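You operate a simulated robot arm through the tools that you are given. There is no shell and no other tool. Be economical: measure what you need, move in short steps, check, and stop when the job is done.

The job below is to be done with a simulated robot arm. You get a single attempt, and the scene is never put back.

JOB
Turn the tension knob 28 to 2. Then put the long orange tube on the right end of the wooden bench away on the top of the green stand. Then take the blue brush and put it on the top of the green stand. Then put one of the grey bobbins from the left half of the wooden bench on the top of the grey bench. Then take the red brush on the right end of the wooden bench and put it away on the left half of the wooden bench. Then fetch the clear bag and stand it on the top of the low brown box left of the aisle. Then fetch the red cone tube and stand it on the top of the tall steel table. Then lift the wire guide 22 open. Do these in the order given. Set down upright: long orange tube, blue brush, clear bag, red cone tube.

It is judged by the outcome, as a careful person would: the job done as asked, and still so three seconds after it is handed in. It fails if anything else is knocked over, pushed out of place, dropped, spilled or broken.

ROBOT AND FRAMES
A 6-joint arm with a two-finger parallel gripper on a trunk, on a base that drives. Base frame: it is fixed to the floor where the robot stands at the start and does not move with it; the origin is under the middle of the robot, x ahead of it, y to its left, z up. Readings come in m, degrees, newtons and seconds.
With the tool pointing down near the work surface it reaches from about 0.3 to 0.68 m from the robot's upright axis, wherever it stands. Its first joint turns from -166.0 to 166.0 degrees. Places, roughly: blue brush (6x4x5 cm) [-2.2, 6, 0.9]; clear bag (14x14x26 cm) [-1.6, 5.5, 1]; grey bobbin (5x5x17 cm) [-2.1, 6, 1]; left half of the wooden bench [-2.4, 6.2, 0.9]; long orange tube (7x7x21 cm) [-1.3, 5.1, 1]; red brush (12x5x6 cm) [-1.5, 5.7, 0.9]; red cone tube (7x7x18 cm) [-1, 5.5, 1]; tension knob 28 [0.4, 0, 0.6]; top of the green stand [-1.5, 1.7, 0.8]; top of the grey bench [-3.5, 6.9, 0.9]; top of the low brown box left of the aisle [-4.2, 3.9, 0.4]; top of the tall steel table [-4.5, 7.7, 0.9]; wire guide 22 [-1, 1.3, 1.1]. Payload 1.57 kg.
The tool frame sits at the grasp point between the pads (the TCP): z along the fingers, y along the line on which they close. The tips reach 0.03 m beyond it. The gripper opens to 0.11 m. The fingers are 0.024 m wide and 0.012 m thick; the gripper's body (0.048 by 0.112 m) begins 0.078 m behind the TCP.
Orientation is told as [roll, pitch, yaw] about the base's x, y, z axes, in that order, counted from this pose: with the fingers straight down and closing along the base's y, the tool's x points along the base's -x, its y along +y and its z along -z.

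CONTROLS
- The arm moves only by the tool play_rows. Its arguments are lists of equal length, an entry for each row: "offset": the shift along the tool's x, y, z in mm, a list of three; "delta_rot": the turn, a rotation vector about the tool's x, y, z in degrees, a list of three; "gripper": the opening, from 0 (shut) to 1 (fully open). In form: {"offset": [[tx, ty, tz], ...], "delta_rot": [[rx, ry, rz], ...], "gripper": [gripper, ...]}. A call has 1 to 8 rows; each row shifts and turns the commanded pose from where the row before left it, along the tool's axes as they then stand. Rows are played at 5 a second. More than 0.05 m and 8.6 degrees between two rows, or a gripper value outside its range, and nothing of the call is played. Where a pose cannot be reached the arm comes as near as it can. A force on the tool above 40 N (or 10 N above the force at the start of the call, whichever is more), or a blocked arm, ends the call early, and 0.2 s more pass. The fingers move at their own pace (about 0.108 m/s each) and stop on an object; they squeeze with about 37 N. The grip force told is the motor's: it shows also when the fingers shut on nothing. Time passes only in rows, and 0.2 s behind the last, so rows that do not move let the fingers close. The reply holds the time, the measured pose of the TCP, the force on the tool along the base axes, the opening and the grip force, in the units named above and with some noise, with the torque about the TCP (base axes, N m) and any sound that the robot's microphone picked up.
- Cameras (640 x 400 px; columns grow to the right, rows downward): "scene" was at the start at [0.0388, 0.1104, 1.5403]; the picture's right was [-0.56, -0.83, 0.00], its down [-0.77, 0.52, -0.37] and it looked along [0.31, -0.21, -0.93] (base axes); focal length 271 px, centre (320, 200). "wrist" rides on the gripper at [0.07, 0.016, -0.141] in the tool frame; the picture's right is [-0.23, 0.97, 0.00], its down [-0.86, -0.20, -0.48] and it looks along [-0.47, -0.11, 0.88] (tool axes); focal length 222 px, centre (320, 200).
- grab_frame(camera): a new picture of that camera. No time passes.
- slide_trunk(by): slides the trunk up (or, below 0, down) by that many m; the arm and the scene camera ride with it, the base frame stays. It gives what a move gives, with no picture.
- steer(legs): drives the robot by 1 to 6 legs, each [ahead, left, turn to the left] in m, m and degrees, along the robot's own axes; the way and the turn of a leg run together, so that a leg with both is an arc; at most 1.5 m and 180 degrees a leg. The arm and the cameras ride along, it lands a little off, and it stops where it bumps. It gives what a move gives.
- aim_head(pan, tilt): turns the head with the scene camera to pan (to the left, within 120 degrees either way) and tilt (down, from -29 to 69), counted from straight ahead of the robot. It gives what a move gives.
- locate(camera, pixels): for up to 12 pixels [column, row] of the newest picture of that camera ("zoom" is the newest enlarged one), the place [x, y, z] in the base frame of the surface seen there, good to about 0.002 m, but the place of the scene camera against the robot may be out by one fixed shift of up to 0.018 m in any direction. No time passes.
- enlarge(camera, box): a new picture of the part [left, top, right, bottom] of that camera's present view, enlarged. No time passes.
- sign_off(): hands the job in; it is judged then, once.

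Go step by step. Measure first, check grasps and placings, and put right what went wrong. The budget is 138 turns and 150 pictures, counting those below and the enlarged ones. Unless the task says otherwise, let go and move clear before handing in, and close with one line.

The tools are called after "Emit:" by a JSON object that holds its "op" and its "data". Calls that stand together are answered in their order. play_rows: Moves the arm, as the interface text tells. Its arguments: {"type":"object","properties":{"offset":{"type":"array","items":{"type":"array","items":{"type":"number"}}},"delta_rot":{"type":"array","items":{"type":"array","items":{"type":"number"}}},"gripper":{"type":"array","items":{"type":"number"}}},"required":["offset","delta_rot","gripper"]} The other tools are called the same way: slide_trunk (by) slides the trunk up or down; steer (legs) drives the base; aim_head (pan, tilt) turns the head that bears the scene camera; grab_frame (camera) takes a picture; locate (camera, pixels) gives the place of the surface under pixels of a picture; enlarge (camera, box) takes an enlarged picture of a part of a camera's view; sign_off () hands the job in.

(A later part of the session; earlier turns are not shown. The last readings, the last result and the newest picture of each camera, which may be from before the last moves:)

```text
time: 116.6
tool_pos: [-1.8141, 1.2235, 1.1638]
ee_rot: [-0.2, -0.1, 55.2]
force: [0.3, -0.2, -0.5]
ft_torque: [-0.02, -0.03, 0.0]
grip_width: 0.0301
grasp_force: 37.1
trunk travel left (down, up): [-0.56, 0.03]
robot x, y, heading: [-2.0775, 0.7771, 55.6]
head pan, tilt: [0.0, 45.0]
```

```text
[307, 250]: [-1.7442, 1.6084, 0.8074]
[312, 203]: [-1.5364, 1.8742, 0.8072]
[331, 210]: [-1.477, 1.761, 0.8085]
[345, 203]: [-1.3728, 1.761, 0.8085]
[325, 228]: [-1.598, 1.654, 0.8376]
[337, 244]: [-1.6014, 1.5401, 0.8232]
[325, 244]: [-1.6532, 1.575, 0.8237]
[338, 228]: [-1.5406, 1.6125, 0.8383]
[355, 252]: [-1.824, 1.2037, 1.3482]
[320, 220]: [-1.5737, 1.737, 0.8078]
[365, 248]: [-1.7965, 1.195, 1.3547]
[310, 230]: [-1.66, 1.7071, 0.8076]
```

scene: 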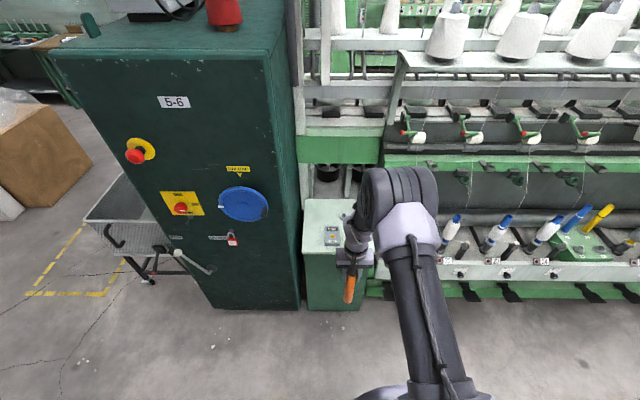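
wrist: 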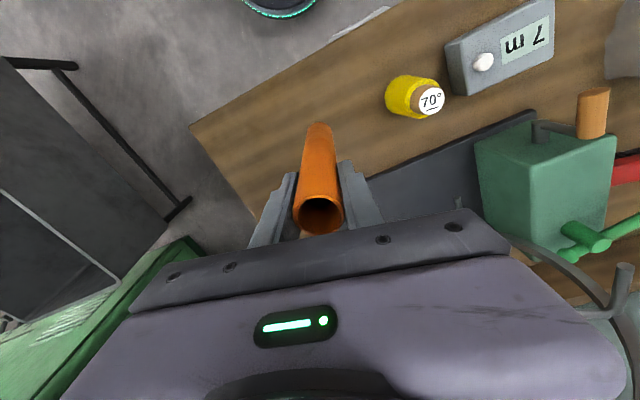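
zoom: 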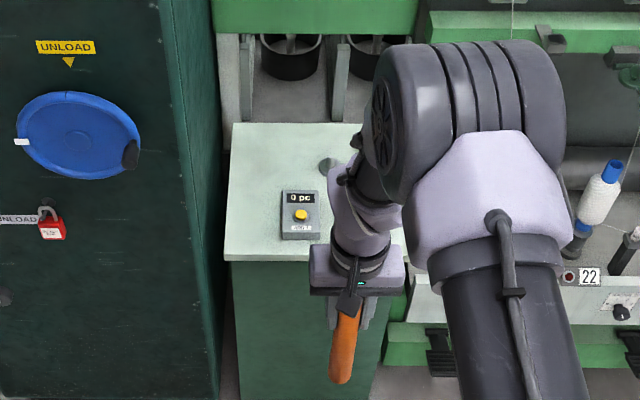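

Stand top z≈0.808, front-left corner [-1.744,1.608]. I'll check the dark disc, right edge and the elbow's position against the machine before driving in.

Emit:
{"op": "locate", "data": {"camera": "scene", "pixels": [[342, 217], [373, 243], [376, 262], [372, 190], [400, 175], [425, 180], [435, 230], [450, 222], [392, 150], [420, 118], [465, 180], [345, 160]]}}

```text
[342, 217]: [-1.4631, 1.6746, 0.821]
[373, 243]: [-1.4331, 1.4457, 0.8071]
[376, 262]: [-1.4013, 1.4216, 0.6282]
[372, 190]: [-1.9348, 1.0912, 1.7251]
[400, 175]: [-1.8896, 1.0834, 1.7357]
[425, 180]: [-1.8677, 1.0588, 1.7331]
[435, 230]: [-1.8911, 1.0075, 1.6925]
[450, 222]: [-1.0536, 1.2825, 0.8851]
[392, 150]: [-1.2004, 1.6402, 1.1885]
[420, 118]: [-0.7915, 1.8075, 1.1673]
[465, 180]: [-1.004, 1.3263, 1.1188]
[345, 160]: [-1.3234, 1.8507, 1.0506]
```

The stand is ~0.35 × 0.34 m; counter on front-left-centre, a low puck at [-1.463,1.675]. Tube goes to [-1.496,1.544]. Drive in.

Emit:
{"op": "steer", "data": {"legs": [[0.444, -0.08, 0]]}}

Emit:
{"op": "grab_frame", "data": {"camera": "wrist"}}

Emit:
{"op": "grab_frame", "data": {"camera": "scene"}}

```text
time: 119.4
tool_pos: [-1.4916, 1.5507, 1.1634]
ee_rot: [0.0, -0.1, 55.3]
force: [0.6, 0.6, -0.4]
ft_torque: [0.04, 0.0, 0.0]
grip_width: 0.0305
grasp_force: 36.9
trunk travel left (down, up): [-0.56, 0.03]
robot x, y, heading: [-1.7582, 1.103, 55.5]
head pan, tilt: [0.0, 45.0]
```

```text
118 pictures are left
```

wrist: 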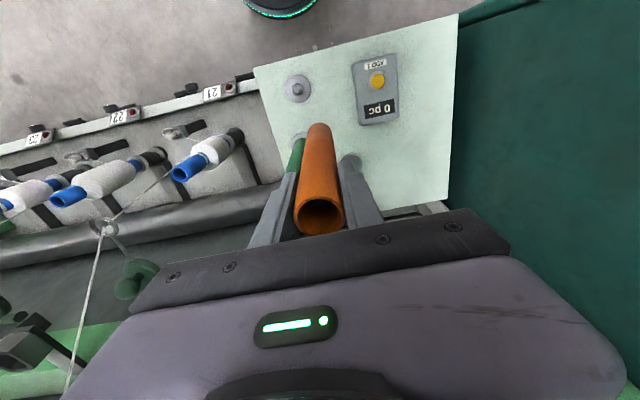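

```text
117 pictures are left
```

scene: 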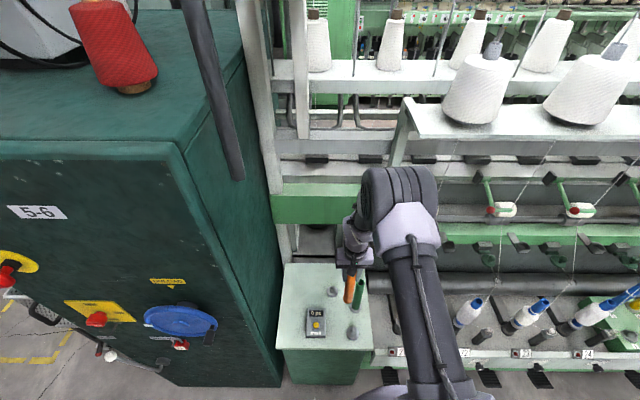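

There is also a green tube standing at (298,150) and pegs/discs at (297,88), (350,162). Let me look closer before lowering.

Emit:
{"op": "enlarge", "data": {"camera": "scene", "box": [270, 230, 390, 360]}}

Emit:
{"op": "locate", "data": {"camera": "scene", "pixels": [[333, 320], [352, 333], [352, 325], [353, 305], [363, 290], [360, 305], [284, 348], [371, 348], [285, 268], [340, 270], [317, 323], [330, 290]]}}

Emit:
{"op": "locate", "data": {"camera": "wrist", "pixels": [[297, 88], [296, 150], [293, 170], [350, 162], [318, 130], [316, 210], [262, 95], [272, 150], [447, 195], [455, 30], [385, 90], [362, 92]]}}

```text
3.08 times, centred on (330, 295) of scene
```

zoom: 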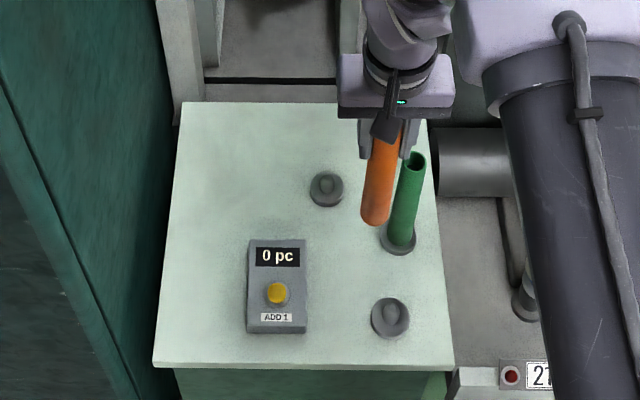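

```text
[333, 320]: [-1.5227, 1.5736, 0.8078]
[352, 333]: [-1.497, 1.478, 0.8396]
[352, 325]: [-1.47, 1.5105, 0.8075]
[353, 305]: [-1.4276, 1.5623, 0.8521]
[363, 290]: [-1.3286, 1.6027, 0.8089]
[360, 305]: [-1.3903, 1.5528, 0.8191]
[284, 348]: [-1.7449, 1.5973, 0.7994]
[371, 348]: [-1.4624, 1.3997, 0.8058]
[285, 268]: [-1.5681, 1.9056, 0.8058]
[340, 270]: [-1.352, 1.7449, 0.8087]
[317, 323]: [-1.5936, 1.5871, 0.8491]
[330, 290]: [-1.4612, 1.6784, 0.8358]
```

```text
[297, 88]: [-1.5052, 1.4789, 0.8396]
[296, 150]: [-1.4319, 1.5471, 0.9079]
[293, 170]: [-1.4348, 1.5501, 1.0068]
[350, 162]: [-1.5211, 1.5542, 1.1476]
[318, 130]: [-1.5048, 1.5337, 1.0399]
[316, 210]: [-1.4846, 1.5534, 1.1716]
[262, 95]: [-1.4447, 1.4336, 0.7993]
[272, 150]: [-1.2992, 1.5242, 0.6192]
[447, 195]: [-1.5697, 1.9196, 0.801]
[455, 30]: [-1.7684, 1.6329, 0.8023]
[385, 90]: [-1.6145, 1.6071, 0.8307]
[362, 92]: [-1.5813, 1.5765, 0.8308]
```

Pegs/discs at [-1.50,1.478], [-1.43,1.553] (green tube on it) and [-1.462,1.677]; free spot at back-centre [-1.522,1.751]. I need to know the base's size before moving closer, so I'll look down.

Emit:
{"op": "aim_head", "data": {"pan": 0, "tilt": 69}}

Emit:
{"op": "grab_frame", "data": {"camera": "scene"}}

```text
time: 120.3
tool_pos: [-1.4922, 1.5505, 1.1644]
ee_rot: [0.0, -0.2, 55.4]
force: [0.5, -0.2, -1.0]
ft_torque: [0.0, 0.01, -0.01]
grip_width: 0.0301
grasp_force: 36.9
trunk travel left (down, up): [-0.56, 0.03]
robot x, y, heading: [-1.7569, 1.0949, 55.2]
head pan, tilt: [0.0, 68.8]
```

```text
115 pictures are left
```

scene: 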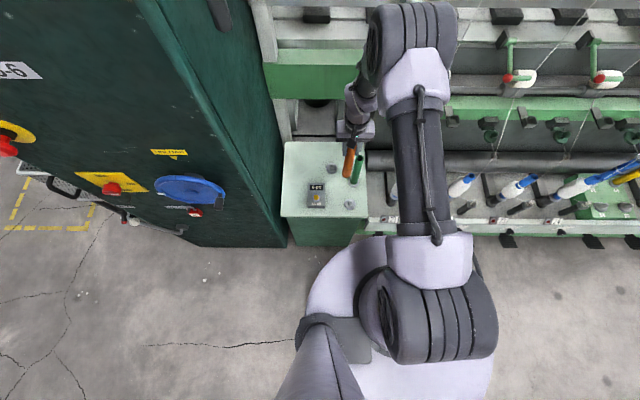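

Emit:
{"op": "locate", "data": {"camera": "scene", "pixels": [[345, 255], [310, 310], [490, 370], [365, 243], [330, 275], [330, 240], [300, 245]]}}

```text
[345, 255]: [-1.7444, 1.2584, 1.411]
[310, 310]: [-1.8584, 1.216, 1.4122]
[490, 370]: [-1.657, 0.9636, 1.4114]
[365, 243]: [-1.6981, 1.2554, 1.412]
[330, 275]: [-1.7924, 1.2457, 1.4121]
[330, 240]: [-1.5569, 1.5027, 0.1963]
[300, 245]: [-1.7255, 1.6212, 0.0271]
```

The visible disc is the turret at z 1.41, not the base; gap to the stand is ample. Drive 0.08 ahead and 0.10 left, then move the arm over the free spot.

Emit:
{"op": "steer", "data": {"legs": [[0.08, 0.1, 0]]}}

Emit:
{"op": "grab_frame", "data": {"camera": "scene"}}

```text
time: 121.5
tool_pos: [-1.5292, 1.6696, 1.1631]
ee_rot: [-0.1, -0.1, 55.2]
force: [-0.2, 1.1, -0.5]
ft_torque: [0.01, -0.01, 0.0]
grip_width: 0.0303
grasp_force: 36.8
trunk travel left (down, up): [-0.56, 0.03]
robot x, y, heading: [-1.7945, 1.2242, 55.4]
head pan, tilt: [0.0, 68.8]
```

```text
114 pictures are left
```

scene: 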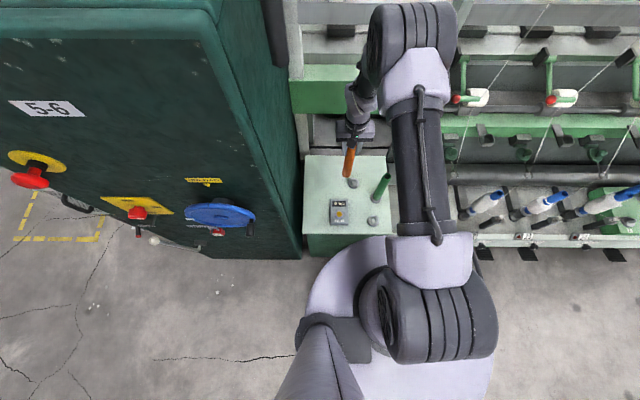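

Now shift 31 mm ahead and 60 mm left to [-1.561,1.730], and lower most of the way.

Emit:
{"op": "play_rows", "data": {"offset": [[-15, 30, 0], [-16, 30, 0], [0, 0, 35], [0, 0, 35], [0, 0, 35], [0, 0, 35], [0, 0, 18], [0, 0, 0]], "delta_rot": [[0, 0, 0], [0, 0, 0], [0, 0, 0], [0, 0, 0], [0, 0, 0], [0, 0, 0], [0, 0, 0], [0, 0, 0]], "gripper": [0.1, 0.1, 0.1, 0.1, 0.1, 0.1, 0.1, 0.1]}}

Emit:
{"op": "grab_frame", "data": {"camera": "wrist"}}

Emit:
{"op": "enlarge", "data": {"camera": "scene", "box": [290, 110, 410, 260]}}

```text
time: 123.3
tool_pos: [-1.5601, 1.7304, 1.0062]
ee_rot: [0.1, -0.1, 55.2]
force: [-0.2, -0.1, 0.6]
ft_torque: [0.04, 0.03, -0.01]
grip_width: 0.0304
grasp_force: 37.4
trunk travel left (down, up): [-0.56, 0.03]
robot x, y, heading: [-1.7941, 1.2187, 55.4]
head pan, tilt: [0.0, 68.8]
```

```text
113 pictures are left
```

wrist: 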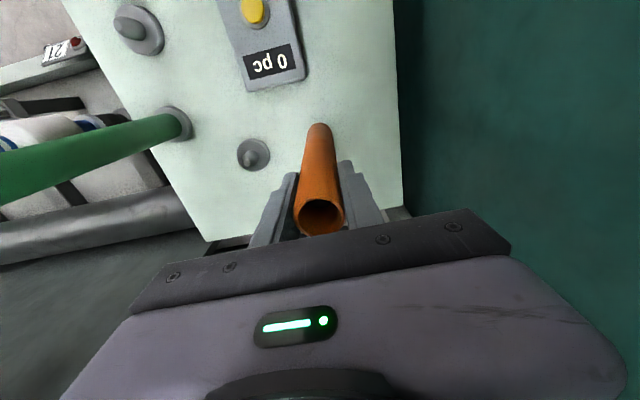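

```text
2.67 times, centred on (350, 185) of scene
```

zoom: 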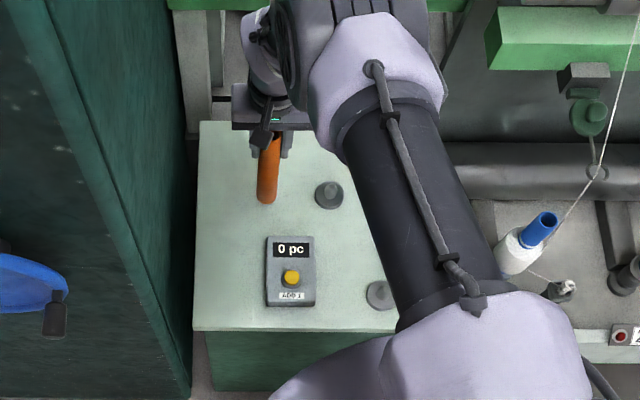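

Clear spot. Lower the last ~20 mm in small steps until contact.

Emit:
{"op": "play_rows", "data": {"offset": [[0, 0, 8], [0, 0, 5], [0, 0, 4], [0, 0, 3], [0, 0, 0]], "delta_rot": [[0, 0, 0], [0, 0, 0], [0, 0, 0], [0, 0, 0], [0, 0, 0]], "gripper": [0.1, 0.1, 0.1, 0.1, 0.1]}}

```text
time: 124.5
tool_pos: [-1.5597, 1.7316, 0.9853]
ee_rot: [0.0, -0.1, 55.2]
force: [0.6, -0.7, -0.7]
ft_torque: [0.01, -0.01, -0.03]
grip_width: 0.0304
grasp_force: 37.4
trunk travel left (down, up): [-0.56, 0.03]
robot x, y, heading: [-1.7909, 1.2227, 55.4]
head pan, tilt: [0.0, 68.8]
```

Emit:
{"op": "play_rows", "data": {"offset": [[0, 0, 2], [0, 0, 2], [0, 0, 2], [0, 0, 0]], "delta_rot": [[0, 0, 0], [0, 0, 0], [0, 0, 0], [0, 0, 0]], "gripper": [0.1, 0.1, 0.1, 0.1]}}

```text
time: 125.5
tool_pos: [-1.5603, 1.7316, 0.9784]
ee_rot: [-0.1, -0.1, 55.2]
force: [0.0, -0.1, -0.7]
ft_torque: [0.0, 0.0, -0.02]
grip_width: 0.0303
grasp_force: 36.5
trunk travel left (down, up): [-0.56, 0.03]
robot x, y, heading: [-1.7937, 1.2228, 55.4]
head pan, tilt: [0.0, 68.8]
```

No contact yet; bench was at 0.888 so contact expected at TCP ≈0.975. Continue.

Emit:
{"op": "play_rows", "data": {"offset": [[0, 0, 1.5], [0, 0, 1.5], [0, 0, 1.5], [0, 0, 1.5], [0, 0, 0]], "delta_rot": [[0, 0, 0], [0, 0, 0], [0, 0, 0], [0, 0, 0], [0, 0, 0]], "gripper": [0.1, 0.1, 0.1, 0.1, 0.1]}}

```text
time: 126.8
tool_pos: [-1.56, 1.7313, 0.9756]
ee_rot: [0.0, -0.3, 55.1]
force: [-0.9, -1.2, 19.9]
ft_torque: [-0.29, 0.29, -0.03]
grip_width: 0.0302
grasp_force: 36.6
trunk travel left (down, up): [-0.56, 0.03]
robot x, y, heading: [-1.7965, 1.2226, 55.2]
head pan, tilt: [0.0, 68.8]
```

Contact (20 N). Relieve 2 mm, open modestly, and rise.

Emit:
{"op": "play_rows", "data": {"offset": [[0, 0, -2], [0, 0, 0], [0, 0, 0], [0, 0, 0], [0, 0, -40], [0, 0, -45], [0, 0, -45], [0, 0, -40]], "delta_rot": [[0, 0, 0], [0, 0, 0], [0, 0, 0], [0, 0, 0], [0, 0, 0], [0, 0, 0], [0, 0, 0], [0, 0, 0]], "gripper": [0.1, 0.35, 0.6, 0.6, 0.6, 0.6, 0.6, 0.6]}}

Emit:
{"op": "grab_frame", "data": {"camera": "wrist"}}

```text
time: 128.6
tool_pos: [-1.5602, 1.7296, 1.1469]
ee_rot: [0.0, -0.1, 55.2]
force: [-0.9, -0.3, -0.2]
ft_torque: [0.03, 0.0, 0.03]
grip_width: 0.0659
grasp_force: 0.0
trunk travel left (down, up): [-0.56, 0.03]
robot x, y, heading: [-1.7972, 1.2235, 55.4]
head pan, tilt: [0.0, 68.8]
```

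```text
111 pictures are left
```

wrist: 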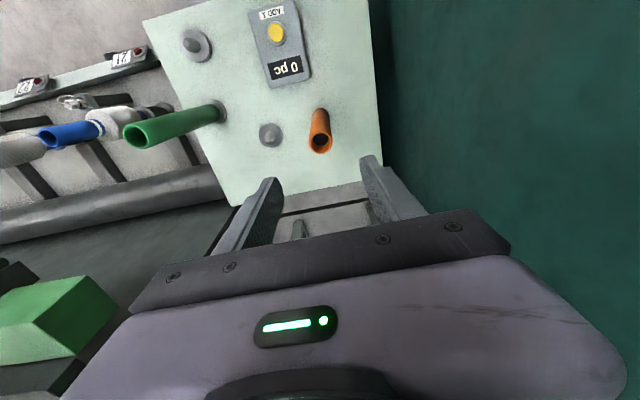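

The orange tube stands upright on the stand (318,130). Now return to the bench for the blue brush at [-2.18,5.97].

Emit:
{"op": "steer", "data": {"legs": [[-0.5, 0, 0], [0, 0, 61.4], [1.052, 0.264, 0], [1.03, 0, 0], [0, 0, -51.1], [1.2, 0, 0]]}}

Emit:
{"op": "aim_head", "data": {"pan": 0, "tilt": 30}}

Emit:
{"op": "grab_frame", "data": {"camera": "scene"}}

```text
time: 152.2
tool_pos: [-2.559, 4.1886, 1.1457]
ee_rot: [0.0, -0.1, 64.8]
force: [-0.9, 0.2, 0.2]
ft_torque: [0.03, -0.02, 0.02]
grip_width: 0.0659
grasp_force: 0.1
trunk travel left (down, up): [-0.56, 0.03]
robot x, y, heading: [-2.7041, 3.6517, 64.9]
head pan, tilt: [0.0, 68.8]
```

```text
time: 153.3
tool_pos: [-2.5584, 4.188, 1.1457]
ee_rot: [0.1, -0.1, 64.8]
force: [-0.3, 0.1, -0.3]
ft_torque: [0.0, -0.01, 0.02]
grip_width: 0.0657
grasp_force: 0.0
trunk travel left (down, up): [-0.56, 0.03]
robot x, y, heading: [-2.7052, 3.6496, 65.0]
head pan, tilt: [0.0, 30.0]
```

```text
110 pictures are left
```

scene: 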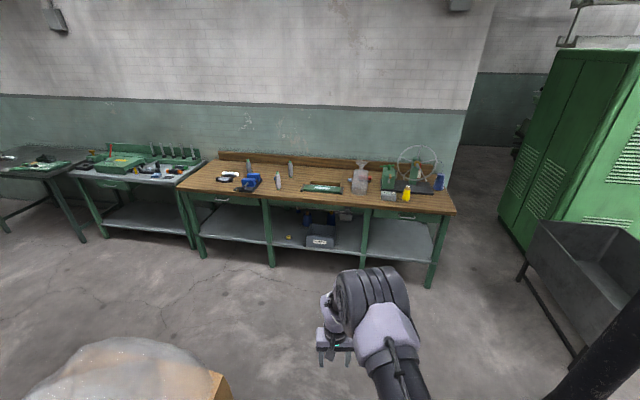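

Continue past the carton (lower left) to the left-centre of the bench, facing it.

Emit:
{"op": "steer", "data": {"legs": [[1.189, 0.05, 0], [0, 0, -10.2], [0.442, 0.605, 0]]}}

Emit:
{"op": "aim_head", "data": {"pan": 10, "tilt": 50}}

Emit:
{"op": "grab_frame", "data": {"camera": "scene"}}

Emit:
{"op": "grab_frame", "data": {"camera": "wrist"}}

```text
time: 163.7
tool_pos: [-2.2486, 5.9609, 1.1462]
ee_rot: [-0.1, -0.1, 54.5]
force: [0.9, -0.4, 0.9]
ft_torque: [0.0, 0.05, -0.01]
grip_width: 0.0659
grasp_force: 0.0
trunk travel left (down, up): [-0.56, 0.03]
robot x, y, heading: [-2.491, 5.4576, 54.7]
head pan, tilt: [0.0, 30.0]
```

```text
time: 164.5
tool_pos: [-2.2491, 5.9604, 1.1451]
ee_rot: [0.0, -0.2, 54.5]
force: [-0.2, -0.5, -0.9]
ft_torque: [-0.02, 0.04, 0.02]
grip_width: 0.0663
grasp_force: 0.0
trunk travel left (down, up): [-0.56, 0.03]
robot x, y, heading: [-2.4897, 5.4552, 54.8]
head pan, tilt: [10.0, 50.0]
```

```text
109 pictures are left
```

scene: 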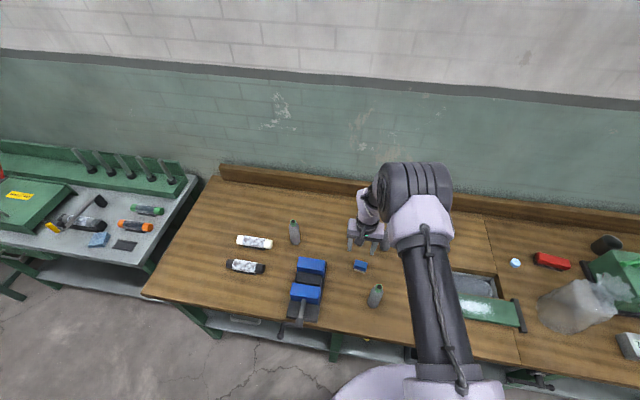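

```text
108 pictures are left
```

wrist: 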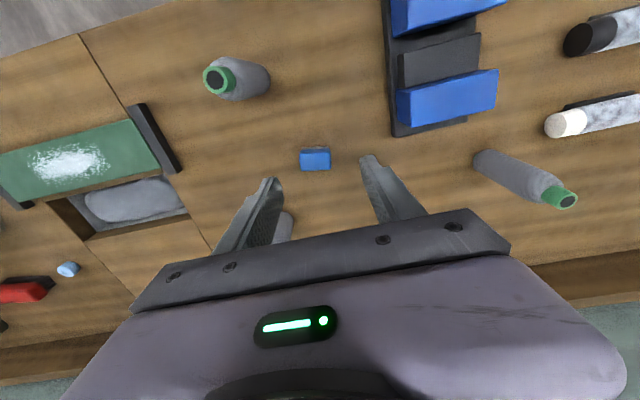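

The blue brush is at wrist (315,160). Zoom and locate.

Emit:
{"op": "enlarge", "data": {"camera": "wrist", "box": [270, 120, 360, 200]}}

Emit:
{"op": "locate", "data": {"camera": "wrist", "pixels": [[302, 150], [329, 149], [301, 170], [329, 168], [315, 160], [280, 230], [315, 175], [340, 160]]}}

```text
5.00 times, centred on (315, 160) of wrist
```

zoom: 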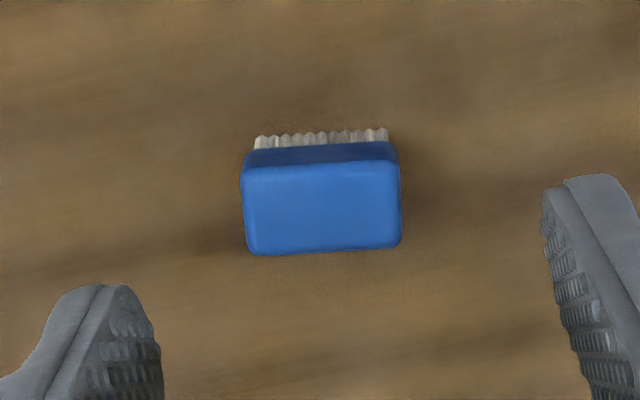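

```text
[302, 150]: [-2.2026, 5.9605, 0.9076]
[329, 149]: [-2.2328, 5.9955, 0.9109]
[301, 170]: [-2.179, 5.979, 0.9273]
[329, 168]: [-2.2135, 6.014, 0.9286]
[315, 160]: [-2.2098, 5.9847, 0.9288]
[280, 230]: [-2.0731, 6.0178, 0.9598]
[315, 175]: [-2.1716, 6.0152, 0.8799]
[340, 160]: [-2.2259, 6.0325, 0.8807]
```

Brush top centre ≈[-2.209,5.984], top z 0.928, long axis at ~135°. Move over it, turn 10°, descend to 0.93 first.

Emit:
{"op": "play_rows", "data": {"offset": [[-22, -10, 0], [-20, -9, 0], [0, 0, 45], [0, 0, 45], [0, 0, 45], [0, 0, 45], [0, 0, 30], [0, 0, 0]], "delta_rot": [[0, 0, 0], [0, 0, 0], [0, 0, 5], [0, 0, 5], [0, 0, 0], [0, 0, 0], [0, 0, 0], [0, 0, 0]], "gripper": [0.85, 0.85, 0.85, 0.85, 0.85, 0.85, 0.85, 0.85]}}

Emit:
{"op": "grab_frame", "data": {"camera": "wrist"}}

```text
time: 166.3
tool_pos: [-2.2166, 5.9695, 0.9529]
ee_rot: [0.0, -0.2, 44.5]
force: [0.4, 0.1, 0.0]
ft_torque: [-0.01, 0.01, 0.03]
grip_width: 0.0938
grasp_force: 0.0
out of reach, approached as far as the arm can: row 6, 7
trunk travel left (down, up): [-0.56, 0.03]
robot x, y, heading: [-2.487, 5.459, 54.7]
head pan, tilt: [10.0, 50.0]
```

```text
106 pictures are left
```

wrist: 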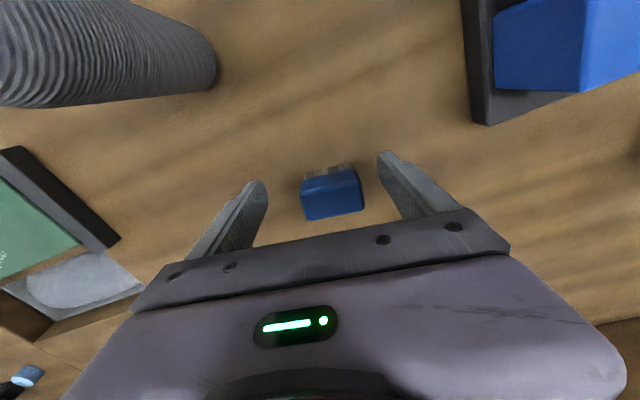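

Trunk is too high for this depth. Raise the arm 110 mm, lower the trunk 0.12.

Emit:
{"op": "play_rows", "data": {"offset": [[0, 0, -40], [0, 0, -40], [0, 0, -40]], "delta_rot": [[0, 0, 0], [0, 0, 0], [0, 0, 0]], "gripper": [0.85, 0.85, 0.85]}}

Emit:
{"op": "slide_trunk", "data": {"by": -0.1}}

Emit:
{"op": "grab_frame", "data": {"camera": "wrist"}}

```text
time: 167.1
tool_pos: [-2.2178, 5.9703, 1.071]
ee_rot: [0.0, -0.1, 44.5]
force: [0.4, 0.4, 0.7]
ft_torque: [-0.04, -0.01, -0.01]
grip_width: 0.0933
grasp_force: 0.0
trunk travel left (down, up): [-0.56, 0.03]
robot x, y, heading: [-2.4889, 5.4596, 54.7]
head pan, tilt: [10.0, 50.0]
```

```text
time: 168.4
tool_pos: [-2.2175, 5.9703, 0.9707]
ee_rot: [0.0, -0.2, 44.6]
force: [0.3, -0.8, -0.3]
ft_torque: [0.02, 0.0, 0.01]
grip_width: 0.0934
grasp_force: 0.0
trunk travel left (down, up): [-0.46, 0.13]
robot x, y, heading: [-2.4877, 5.4554, 54.8]
head pan, tilt: [10.0, 50.0]
```

```text
105 pictures are left
```

wrist: 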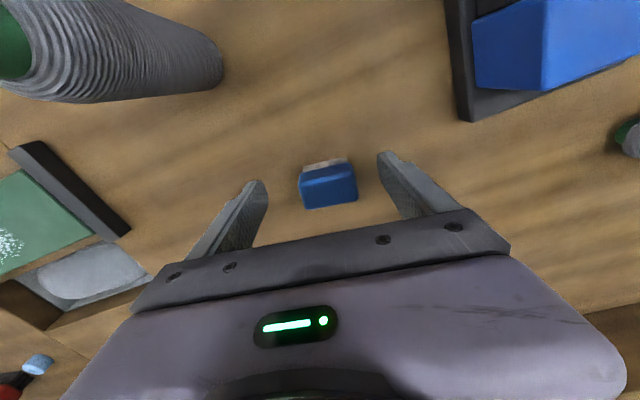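

Emit:
{"op": "locate", "data": {"camera": "wrist", "pixels": [[304, 188], [354, 174], [308, 206], [355, 198], [330, 192]]}}

```text
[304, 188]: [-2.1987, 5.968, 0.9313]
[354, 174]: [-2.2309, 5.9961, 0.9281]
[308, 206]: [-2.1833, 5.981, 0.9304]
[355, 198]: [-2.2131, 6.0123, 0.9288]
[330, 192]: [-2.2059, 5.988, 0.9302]
```

Top centre [-2.2065,5.989]. Shift and descend to 0.918, then close.

Emit:
{"op": "play_rows", "data": {"offset": [[-21, 6, 0], [0, 0, 20], [0, 0, 20], [0, 0, 12], [0, 0, 0], [0, 0, 0], [0, 0, 0], [0, 0, 0]], "delta_rot": [[0, 0, 0], [0, 0, 0], [0, 0, 0], [0, 0, 0], [0, 0, 0], [0, 0, 0], [0, 0, 0], [0, 0, 0]], "gripper": [0.85, 0.85, 0.85, 0.85, 0.85, 0.35, 0.35, 0.35]}}

Emit:
{"op": "grab_frame", "data": {"camera": "wrist"}}

```text
time: 170.2
tool_pos: [-2.2071, 5.9897, 0.9183]
ee_rot: [-0.1, -0.1, 44.4]
force: [0.7, -0.3, -0.2]
ft_torque: [0.01, -0.01, 0.02]
grip_width: 0.053
grasp_force: 37.1
trunk travel left (down, up): [-0.46, 0.13]
robot x, y, heading: [-2.4903, 5.4556, 54.6]
head pan, tilt: [10.0, 50.0]
```

```text
104 pictures are left
```

wrist: 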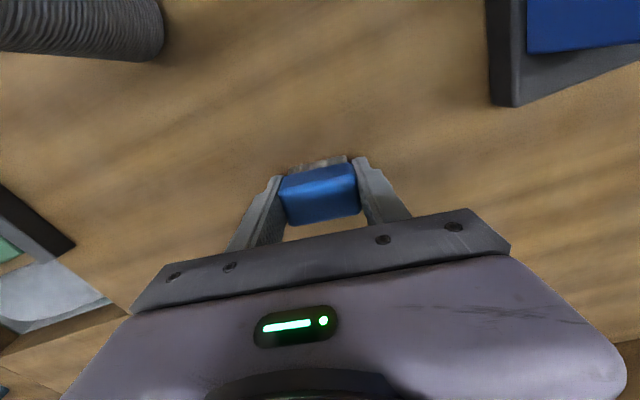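

Brush gripped (0.053 m). Lift and retrace to the stand.

Emit:
{"op": "play_rows", "data": {"offset": [[0, 0, -20], [0, 0, -40], [0, 0, -45], [0, 0, -45], [0, 0, -45], [0, 0, 0]], "delta_rot": [[0, 0, 0], [0, 0, 0], [0, 0, 0], [0, 0, 0], [0, 0, 0], [0, 0, 0]], "gripper": [0.35, 0.35, 0.35, 0.35, 0.35, 0.35]}}

Emit:
{"op": "steer", "data": {"legs": [[-0.442, -0.605, 0], [0, 0, 11], [-1.21, 0, 0], [-1.21, 0, 0], [0, 0, 51], [-1.03, 0, 0]]}}

```text
time: 171.6
tool_pos: [-2.2061, 5.9934, 1.1168]
ee_rot: [0.0, -0.1, 44.4]
force: [1.2, -0.2, -0.8]
ft_torque: [0.0, 0.0, -0.02]
grip_width: 0.0533
grasp_force: 37.2
trunk travel left (down, up): [-0.46, 0.13]
robot x, y, heading: [-2.4856, 5.4558, 54.9]
head pan, tilt: [10.0, 50.0]
```

```text
time: 195.2
tool_pos: [-3.018, 2.0824, 1.1154]
ee_rot: [-0.1, -0.1, 110.1]
force: [1.3, 0.2, -0.8]
ft_torque: [0.01, 0.01, 0.01]
grip_width: 0.0532
grasp_force: 37.3
trunk travel left (down, up): [-0.46, 0.13]
robot x, y, heading: [-2.6457, 1.6059, 120.3]
head pan, tilt: [10.0, 50.0]
```

Robot is at [-2.646,1.606]. Continue to the spot before the stand; the brush goes between the counter and the front pegs at ≈[-1.529,1.556], with the fingers closing along the depth direction.

Emit:
{"op": "steer", "data": {"legs": [[-1.031, -0.034, 0], [0, 0, -65]]}}

Emit:
{"op": "play_rows", "data": {"offset": [[0, 0, 0], [0, 0, 0], [0, 0, 0], [0, 0, 0], [0, 0, 0], [0, 0, 0], [0, 0, 0], [0, 0, 0]], "delta_rot": [[0, 0, 8.5], [0, 0, 8.5], [0, 0, 8.5], [0, 0, 8.5], [0, 0, 8.5], [0, 0, 8.5], [0, 0, 8.5], [0, 0, 8.5]], "gripper": [0.35, 0.35, 0.35, 0.35, 0.35, 0.35, 0.35, 0.35]}}

Emit:
{"op": "aim_head", "data": {"pan": 0, "tilt": 55}}

Emit:
{"op": "grab_frame", "data": {"camera": "scene"}}

```text
time: 203.4
tool_pos: [-1.8122, 1.2952, 1.1161]
ee_rot: [0.0, -0.1, 43.8]
force: [0.4, 0.9, -1.3]
ft_torque: [0.02, -0.02, -0.01]
grip_width: 0.0531
grasp_force: 36.9
trunk travel left (down, up): [-0.46, 0.13]
robot x, y, heading: [-2.104, 0.7615, 54.0]
head pan, tilt: [10.0, 50.0]
```

```text
time: 205.2
tool_pos: [-1.8115, 1.294, 1.1168]
ee_rot: [0.2, -0.2, -24.3]
force: [0.4, -1.0, -0.7]
ft_torque: [0.03, -0.01, -0.04]
grip_width: 0.0532
grasp_force: 37.1
trunk travel left (down, up): [-0.46, 0.13]
robot x, y, heading: [-2.1034, 0.7626, 54.2]
head pan, tilt: [10.0, 50.0]
```

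```text
time: 205.9
tool_pos: [-1.8126, 1.295, 1.1168]
ee_rot: [0.1, -0.2, -24.2]
force: [1.3, -0.5, -0.2]
ft_torque: [-0.04, -0.02, 0.02]
grip_width: 0.0532
grasp_force: 37.3
trunk travel left (down, up): [-0.46, 0.13]
robot x, y, heading: [-2.1053, 0.7606, 53.7]
head pan, tilt: [0.0, 55.0]
```

```text
103 pictures are left
```

scene: 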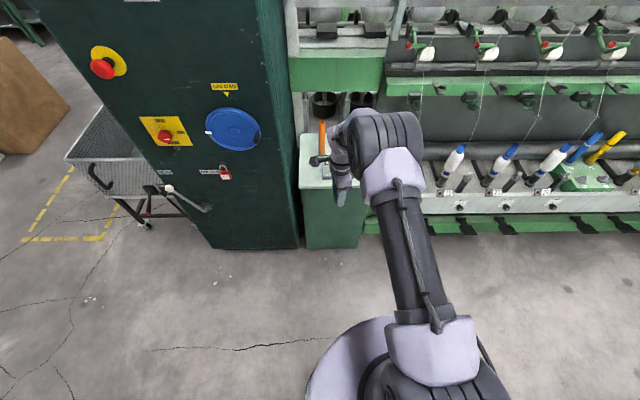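

Drive in 0.36 m with 0.07 right and finish the wrist turn; then check with the wrist camera.

Emit:
{"op": "steer", "data": {"legs": [[0.36, -0.074, 0.5]]}}

Emit:
{"op": "play_rows", "data": {"offset": [[0, 0, 0], [0, 0, 0], [0, 0, 0]], "delta_rot": [[0, 0, 5], [0, 0, 5.5], [0, 0, 0]], "gripper": [0.35, 0.35, 0.35]}}

Emit:
{"op": "grab_frame", "data": {"camera": "wrist"}}

Emit:
{"op": "grab_frame", "data": {"camera": "scene"}}

```text
time: 208.3
tool_pos: [-1.5468, 1.5511, 1.1148]
ee_rot: [0.2, -0.1, -23.4]
force: [-0.2, 0.5, 0.4]
ft_torque: [-0.04, -0.02, -0.01]
grip_width: 0.0531
grasp_force: 37.1
trunk travel left (down, up): [-0.46, 0.13]
robot x, y, heading: [-1.8254, 1.0128, 54.6]
head pan, tilt: [0.0, 55.0]
```

```text
time: 209.1
tool_pos: [-1.5462, 1.5498, 1.1164]
ee_rot: [0.1, 0.0, -33.9]
force: [-0.6, -0.6, -0.3]
ft_torque: [0.0, 0.02, 0.0]
grip_width: 0.053
grasp_force: 37.0
trunk travel left (down, up): [-0.46, 0.13]
robot x, y, heading: [-1.8273, 1.0159, 55.1]
head pan, tilt: [0.0, 55.0]
```

```text
102 pictures are left
```

wrist: 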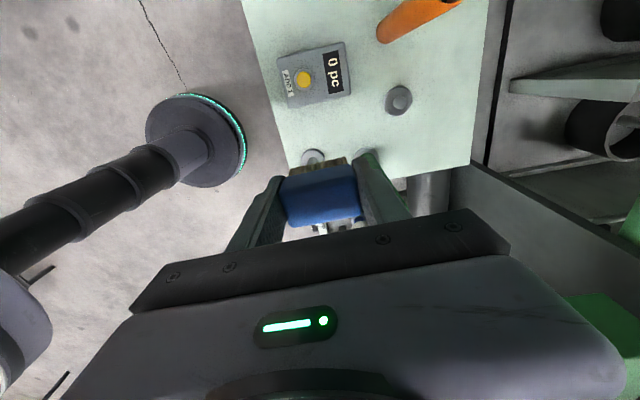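

```text
101 pictures are left
```

scene: 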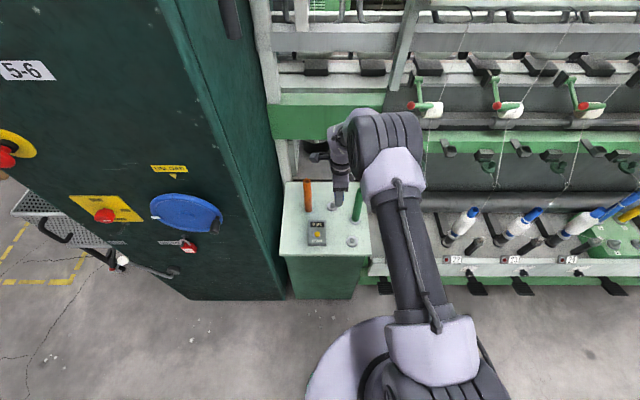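

I'll measure counter and pegs in this view to fix the target.

Emit:
{"op": "locate", "data": {"camera": "wrist", "pixels": [[313, 157], [399, 99], [346, 92], [289, 104], [343, 43], [278, 60], [365, 155], [287, 165], [472, 163], [330, 130]]}}

Emit:
{"op": "enlarge", "data": {"camera": "wrist", "box": [240, 30, 440, 230]}}

Emit:
{"op": "enlarge", "data": {"camera": "scene", "box": [270, 120, 390, 280]}}

```text
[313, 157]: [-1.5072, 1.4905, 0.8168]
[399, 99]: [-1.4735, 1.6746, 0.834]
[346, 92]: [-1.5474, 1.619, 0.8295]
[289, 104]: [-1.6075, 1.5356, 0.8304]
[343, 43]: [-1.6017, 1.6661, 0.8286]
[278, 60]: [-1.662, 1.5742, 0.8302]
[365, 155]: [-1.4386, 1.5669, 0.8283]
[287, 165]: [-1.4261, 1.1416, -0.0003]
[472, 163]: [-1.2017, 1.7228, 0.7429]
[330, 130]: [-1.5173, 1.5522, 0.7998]
```

```text
2.00 times, centred on (340, 130) of wrist
```

zoom: 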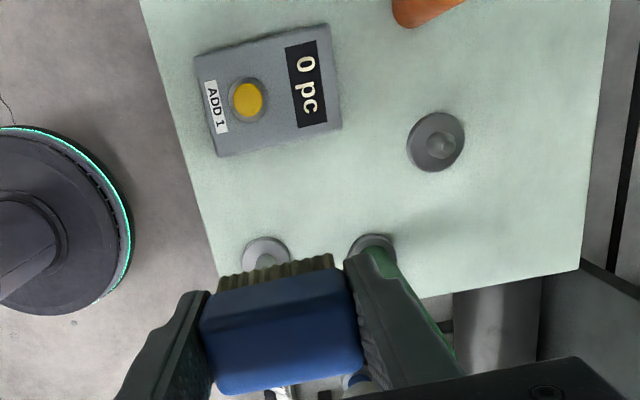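

```text
2.50 times, centred on (330, 200) of scene
```

zoom: 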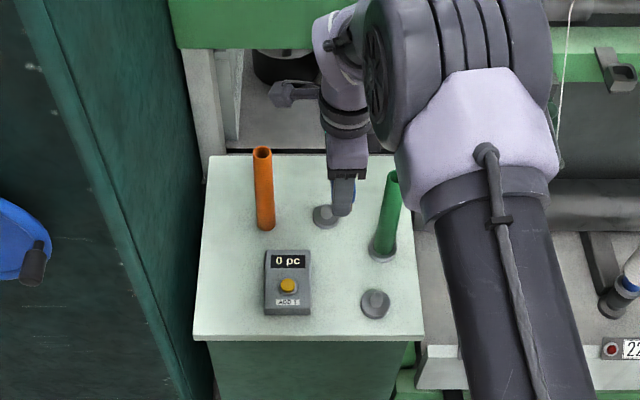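

Target [-1.527,1.556] has ≥6 cm clearance from counter and pegs. Shift, then lower the trunk 0.2.

Emit:
{"op": "play_rows", "data": {"offset": [[-12.5, 16, 0], [0, 0, 0]], "delta_rot": [[0, 0, 0], [0, 0, 0]], "gripper": [0.35, 0.35]}}

Emit:
{"op": "slide_trunk", "data": {"by": -0.2}}

Emit:
{"op": "grab_frame", "data": {"camera": "wrist"}}

```text
time: 209.7
tool_pos: [-1.5278, 1.5569, 1.1172]
ee_rot: [0.1, 0.0, -33.7]
force: [-1.3, -0.1, -0.5]
ft_torque: [-0.01, -0.03, 0.01]
grip_width: 0.0532
grasp_force: 36.8
trunk travel left (down, up): [-0.46, 0.13]
robot x, y, heading: [-1.8293, 1.0136, 55.0]
head pan, tilt: [0.0, 55.0]
```

```text
time: 211.8
tool_pos: [-1.5276, 1.5562, 0.9166]
ee_rot: [0.1, 0.1, -33.8]
force: [-0.1, 0.8, -1.1]
ft_torque: [-0.01, -0.02, 0.01]
grip_width: 0.053
grasp_force: 36.7
trunk travel left (down, up): [-0.26, 0.33]
robot x, y, heading: [-1.8307, 1.0097, 55.0]
head pan, tilt: [0.0, 55.0]
```

```text
98 pictures are left
```

wrist: 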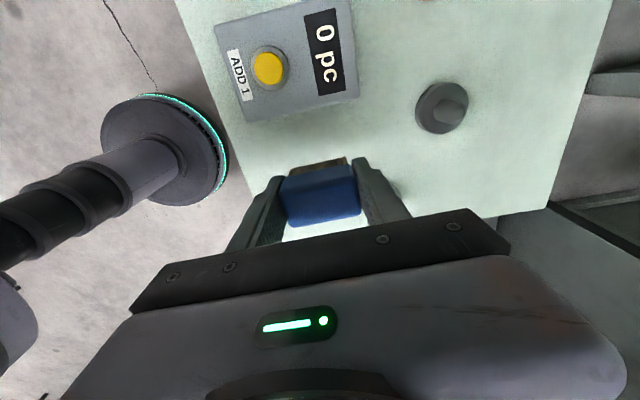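

Lower 70 mm, then feel for contact (expected at TCP ≈0.839).

Emit:
{"op": "play_rows", "data": {"offset": [[0, 0, 25], [0, 0, 25], [0, 0, 20], [0, 0, 3], [0, 0, 2], [0, 0, 1.5], [0, 0, 1.5], [0, 0, 0]], "delta_rot": [[0, 0, 0], [0, 0, 0], [0, 0, 0], [0, 0, 0], [0, 0, 0], [0, 0, 0], [0, 0, 0], [0, 0, 0]], "gripper": [0.35, 0.35, 0.35, 0.35, 0.35, 0.35, 0.35, 0.35]}}

```text
time: 213.6
tool_pos: [-1.5267, 1.5561, 0.8383]
ee_rot: [0.1, 0.0, -33.8]
force: [-1.6, -0.9, -0.5]
ft_torque: [0.01, 0.03, 0.01]
grip_width: 0.0532
grasp_force: 37.6
trunk travel left (down, up): [-0.26, 0.33]
robot x, y, heading: [-1.8269, 1.0091, 54.8]
head pan, tilt: [0.0, 55.0]
```

Emit:
{"op": "play_rows", "data": {"offset": [[0, 0, 1], [0, 0, 1], [0, 0, 1], [0, 0, 0]], "delta_rot": [[0, 0, 0], [0, 0, 0], [0, 0, 0], [0, 0, 0]], "gripper": [0.35, 0.35, 0.35, 0.35]}}

```text
time: 214.6
tool_pos: [-1.5274, 1.5548, 0.8382]
ee_rot: [0.4, 0.0, -33.7]
force: [0.2, -4.5, 22.4]
ft_torque: [-0.52, 0.04, -0.02]
grip_width: 0.0529
grasp_force: 37.2
trunk travel left (down, up): [-0.26, 0.33]
robot x, y, heading: [-1.8319, 1.016, 54.8]
head pan, tilt: [0.0, 55.0]
```

Contact. Relieve, open a little, rise straight up.

Emit:
{"op": "play_rows", "data": {"offset": [[0, 0, -2.5], [0, 0, 0], [0, 0, 0], [0, 0, 0], [0, 0, -40], [0, 0, -45], [0, 0, -45], [0, 0, 0]], "delta_rot": [[0, 0, 0], [0, 0, 0], [0, 0, 0], [0, 0, 0], [0, 0, 0], [0, 0, 0], [0, 0, 0], [0, 0, 0]], "gripper": [0.35, 0.55, 0.7, 0.7, 0.7, 0.7, 0.7, 0.7]}}

Emit:
{"op": "slide_trunk", "data": {"by": 0.2}}

Emit:
{"op": "grab_frame", "data": {"camera": "wrist"}}

```text
time: 216.4
tool_pos: [-1.5295, 1.5556, 0.9695]
ee_rot: [0.1, -0.1, -33.8]
force: [-1.1, -0.4, -0.6]
ft_torque: [0.03, 0.03, 0.03]
grip_width: 0.0769
grasp_force: 0.1
trunk travel left (down, up): [-0.26, 0.33]
robot x, y, heading: [-1.8301, 1.0139, 54.8]
head pan, tilt: [0.0, 55.0]
```

```text
time: 218.6
tool_pos: [-1.5298, 1.5557, 1.1677]
ee_rot: [0.1, 0.0, -33.8]
force: [0.6, -0.3, 0.0]
ft_torque: [0.01, -0.02, 0.0]
grip_width: 0.0771
grasp_force: 0.1
trunk travel left (down, up): [-0.46, 0.13]
robot x, y, heading: [-1.8291, 1.0161, 55.0]
head pan, tilt: [0.0, 55.0]
```

```text
97 pictures are left
```

wrist: 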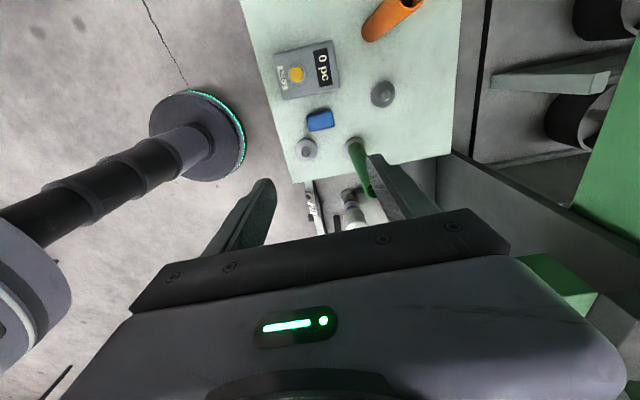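

Blue brush stands bristles-down at (320,120). Next the bobbin: drive back to the bench, turning the wrist back on the way.

Emit:
{"op": "steer", "data": {"legs": [[-0.3, 0, 0], [0, 0, 61.6], [1.123, 0.321, 0], [1.03, 0, 0], [0, 0, -50.9], [1.21, 0, 0]]}}

Emit:
{"op": "play_rows", "data": {"offset": [[0, 0, 0], [0, 0, 0], [0, 0, 0], [0, 0, 0], [0, 0, 0], [0, 0, 0], [0, 0, 0], [0, 0, 0]], "delta_rot": [[0, 0, -8.5], [0, 0, -8.5], [0, 0, -8.5], [0, 0, -8.5], [0, 0, -8.5], [0, 0, -8.5], [0, 0, -8.5], [0, 0, -8.5]], "gripper": [0.7, 0.7, 0.7, 0.7, 0.7, 0.7, 0.7, 0.7]}}

```text
time: 241.8
tool_pos: [-2.5637, 4.2245, 1.1689]
ee_rot: [0.1, 0.0, -22.2]
force: [0.5, -0.1, 0.0]
ft_torque: [0.02, 0.02, -0.01]
grip_width: 0.0769
grasp_force: 0.0
trunk travel left (down, up): [-0.46, 0.13]
robot x, y, heading: [-2.748, 3.6322, 66.5]
head pan, tilt: [0.0, 55.0]
```

```text
time: 243.6
tool_pos: [-2.5639, 4.2243, 1.1688]
ee_rot: [0.1, -0.2, 46.0]
force: [0.0, -0.1, -0.7]
ft_torque: [0.0, 0.01, -0.02]
grip_width: 0.0771
grasp_force: 0.0
trunk travel left (down, up): [-0.46, 0.13]
robot x, y, heading: [-2.7516, 3.6304, 66.4]
head pan, tilt: [0.0, 55.0]
```

Emit:
{"op": "steer", "data": {"legs": [[1.227, -0.01, 0], [0, 0, -11.6], [0.41, 0.605, 0]]}}

Emit:
{"op": "aim_head", "data": {"pan": 15, "tilt": 50}}

Emit:
{"op": "grab_frame", "data": {"camera": "scene"}}

Emit:
{"op": "grab_frame", "data": {"camera": "wrist"}}

```text
time: 254.1
tool_pos: [-2.2453, 5.989, 1.1691]
ee_rot: [0.0, -0.1, 35.2]
force: [0.4, 0.7, -0.6]
ft_torque: [-0.01, 0.02, 0.02]
grip_width: 0.0771
grasp_force: 0.0
trunk travel left (down, up): [-0.46, 0.13]
robot x, y, heading: [-2.5328, 5.4417, 56.0]
head pan, tilt: [0.0, 55.0]
```

```text
time: 254.9
tool_pos: [-2.2432, 5.9882, 1.1696]
ee_rot: [0.1, -0.1, 35.4]
force: [0.5, -0.3, 0.6]
ft_torque: [-0.01, 0.02, 0.0]
grip_width: 0.077
grasp_force: 0.1
trunk travel left (down, up): [-0.46, 0.13]
robot x, y, heading: [-2.537, 5.4348, 56.0]
head pan, tilt: [15.0, 50.0]
```

```text
96 pictures are left
```

scene: 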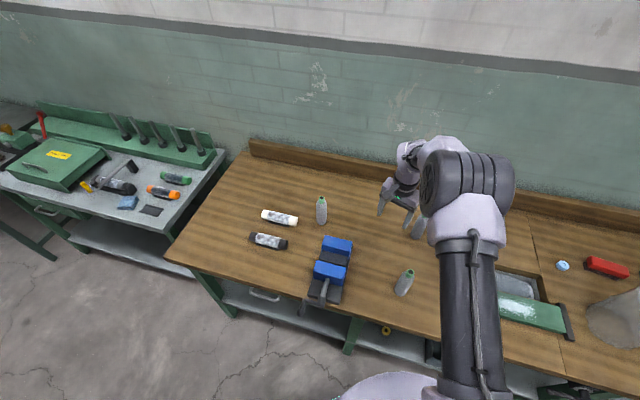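

```text
95 pictures are left
```

wrist: 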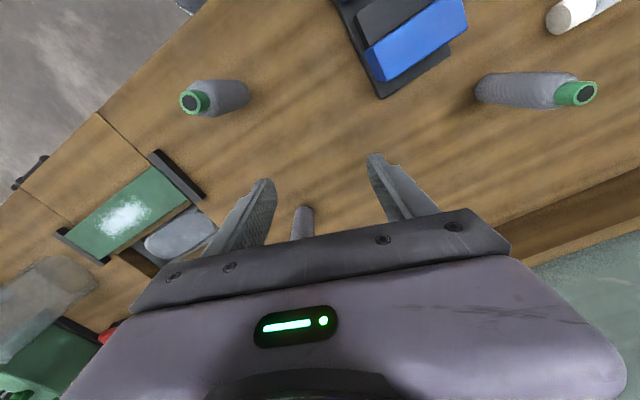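

The front bobbin is at scene (404,283) / wrist (215,97). Locate it, and the grey bench surface too.

Emit:
{"op": "locate", "data": {"camera": "wrist", "pixels": [[193, 101], [188, 102], [205, 98], [220, 97], [240, 94], [225, 82], [225, 113], [248, 92]]}}

Emit:
{"op": "locate", "data": {"camera": "scene", "pixels": [[409, 272], [404, 285], [401, 293], [130, 240], [90, 215], [150, 225], [200, 175], [165, 230], [60, 205], [190, 200], [128, 203], [172, 178]]}}

Emit:
{"op": "enlarge", "data": {"camera": "scene", "box": [0, 90, 240, 270]}}

```text
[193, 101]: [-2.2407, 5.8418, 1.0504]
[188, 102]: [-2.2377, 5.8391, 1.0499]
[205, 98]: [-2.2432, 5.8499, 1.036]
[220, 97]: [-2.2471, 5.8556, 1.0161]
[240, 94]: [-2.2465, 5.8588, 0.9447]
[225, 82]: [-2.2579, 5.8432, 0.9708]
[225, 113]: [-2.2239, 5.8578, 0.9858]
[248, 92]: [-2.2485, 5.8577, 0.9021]
```

```text
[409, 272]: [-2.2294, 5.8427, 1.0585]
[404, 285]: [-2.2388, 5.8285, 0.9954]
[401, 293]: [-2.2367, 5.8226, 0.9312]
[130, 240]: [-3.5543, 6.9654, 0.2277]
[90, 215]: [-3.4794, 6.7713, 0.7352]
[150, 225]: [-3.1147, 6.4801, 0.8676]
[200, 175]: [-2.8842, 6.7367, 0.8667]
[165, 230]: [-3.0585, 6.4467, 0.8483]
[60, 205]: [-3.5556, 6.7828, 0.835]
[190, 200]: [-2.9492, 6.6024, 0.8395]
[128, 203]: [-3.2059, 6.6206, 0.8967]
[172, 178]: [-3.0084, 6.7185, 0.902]
```

```text
2.22 times, centred on (120, 180) of scene
```

zoom: 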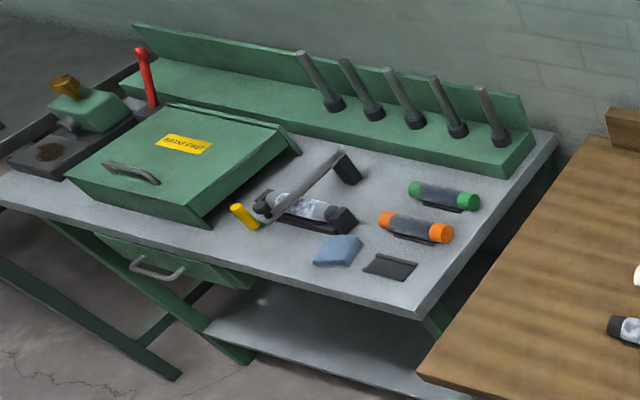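

Front bobbin axis ≈[-2.236,5.840], top 1.05. Move over it (z 1.17), descend to 1.00.

Emit:
{"op": "play_rows", "data": {"offset": [[27, -41, 0], [27, -42, 0], [26, -42, 0], [0, 0, 40], [0, 0, 45], [0, 0, 0]], "delta_rot": [[0, 0, 0], [0, 0, 0], [0, 0, 0], [0, 0, 0], [0, 0, 0], [0, 0, 0]], "gripper": [0.95, 0.95, 0.95, 0.95, 0.95, 0.95]}}

Emit:
{"op": "grab_frame", "data": {"camera": "wrist"}}

Emit:
{"op": "enlarge", "data": {"camera": "scene", "box": [330, 200, 480, 340]}}

```text
time: 256.3
tool_pos: [-2.2366, 5.8398, 1.0819]
ee_rot: [0.0, -0.2, 35.3]
force: [-0.7, -0.3, -0.2]
ft_torque: [0.03, -0.03, -0.03]
grip_width: 0.1047
grasp_force: 0.1
trunk travel left (down, up): [-0.46, 0.13]
robot x, y, heading: [-2.537, 5.4421, 56.0]
head pan, tilt: [15.0, 50.0]
```

```text
93 pictures are left
```

wrist: 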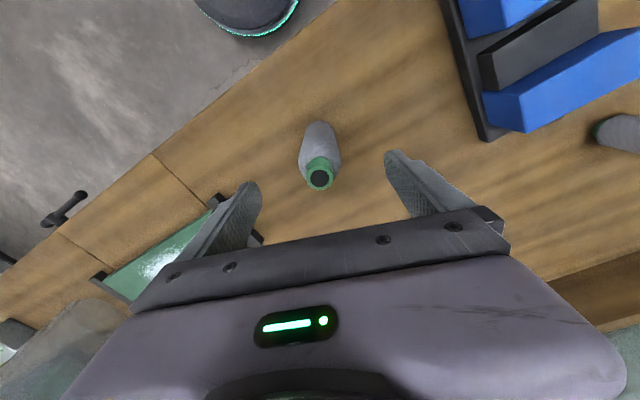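

```text
2.86 times, centred on (405, 270) of scene
```

zoom: 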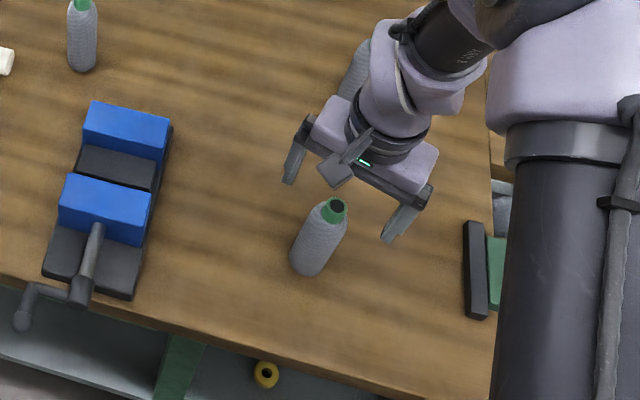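

Emit:
{"op": "locate", "data": {"camera": "wrist", "pixels": [[320, 178], [320, 190], [305, 175], [334, 172], [320, 158], [300, 150], [340, 150]]}}

```text
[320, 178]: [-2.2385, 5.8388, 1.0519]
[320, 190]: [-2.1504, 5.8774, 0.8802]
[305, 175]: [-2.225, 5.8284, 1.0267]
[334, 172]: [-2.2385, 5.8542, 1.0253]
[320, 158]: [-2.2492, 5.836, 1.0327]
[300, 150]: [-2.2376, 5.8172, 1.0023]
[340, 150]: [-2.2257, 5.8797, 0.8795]
```

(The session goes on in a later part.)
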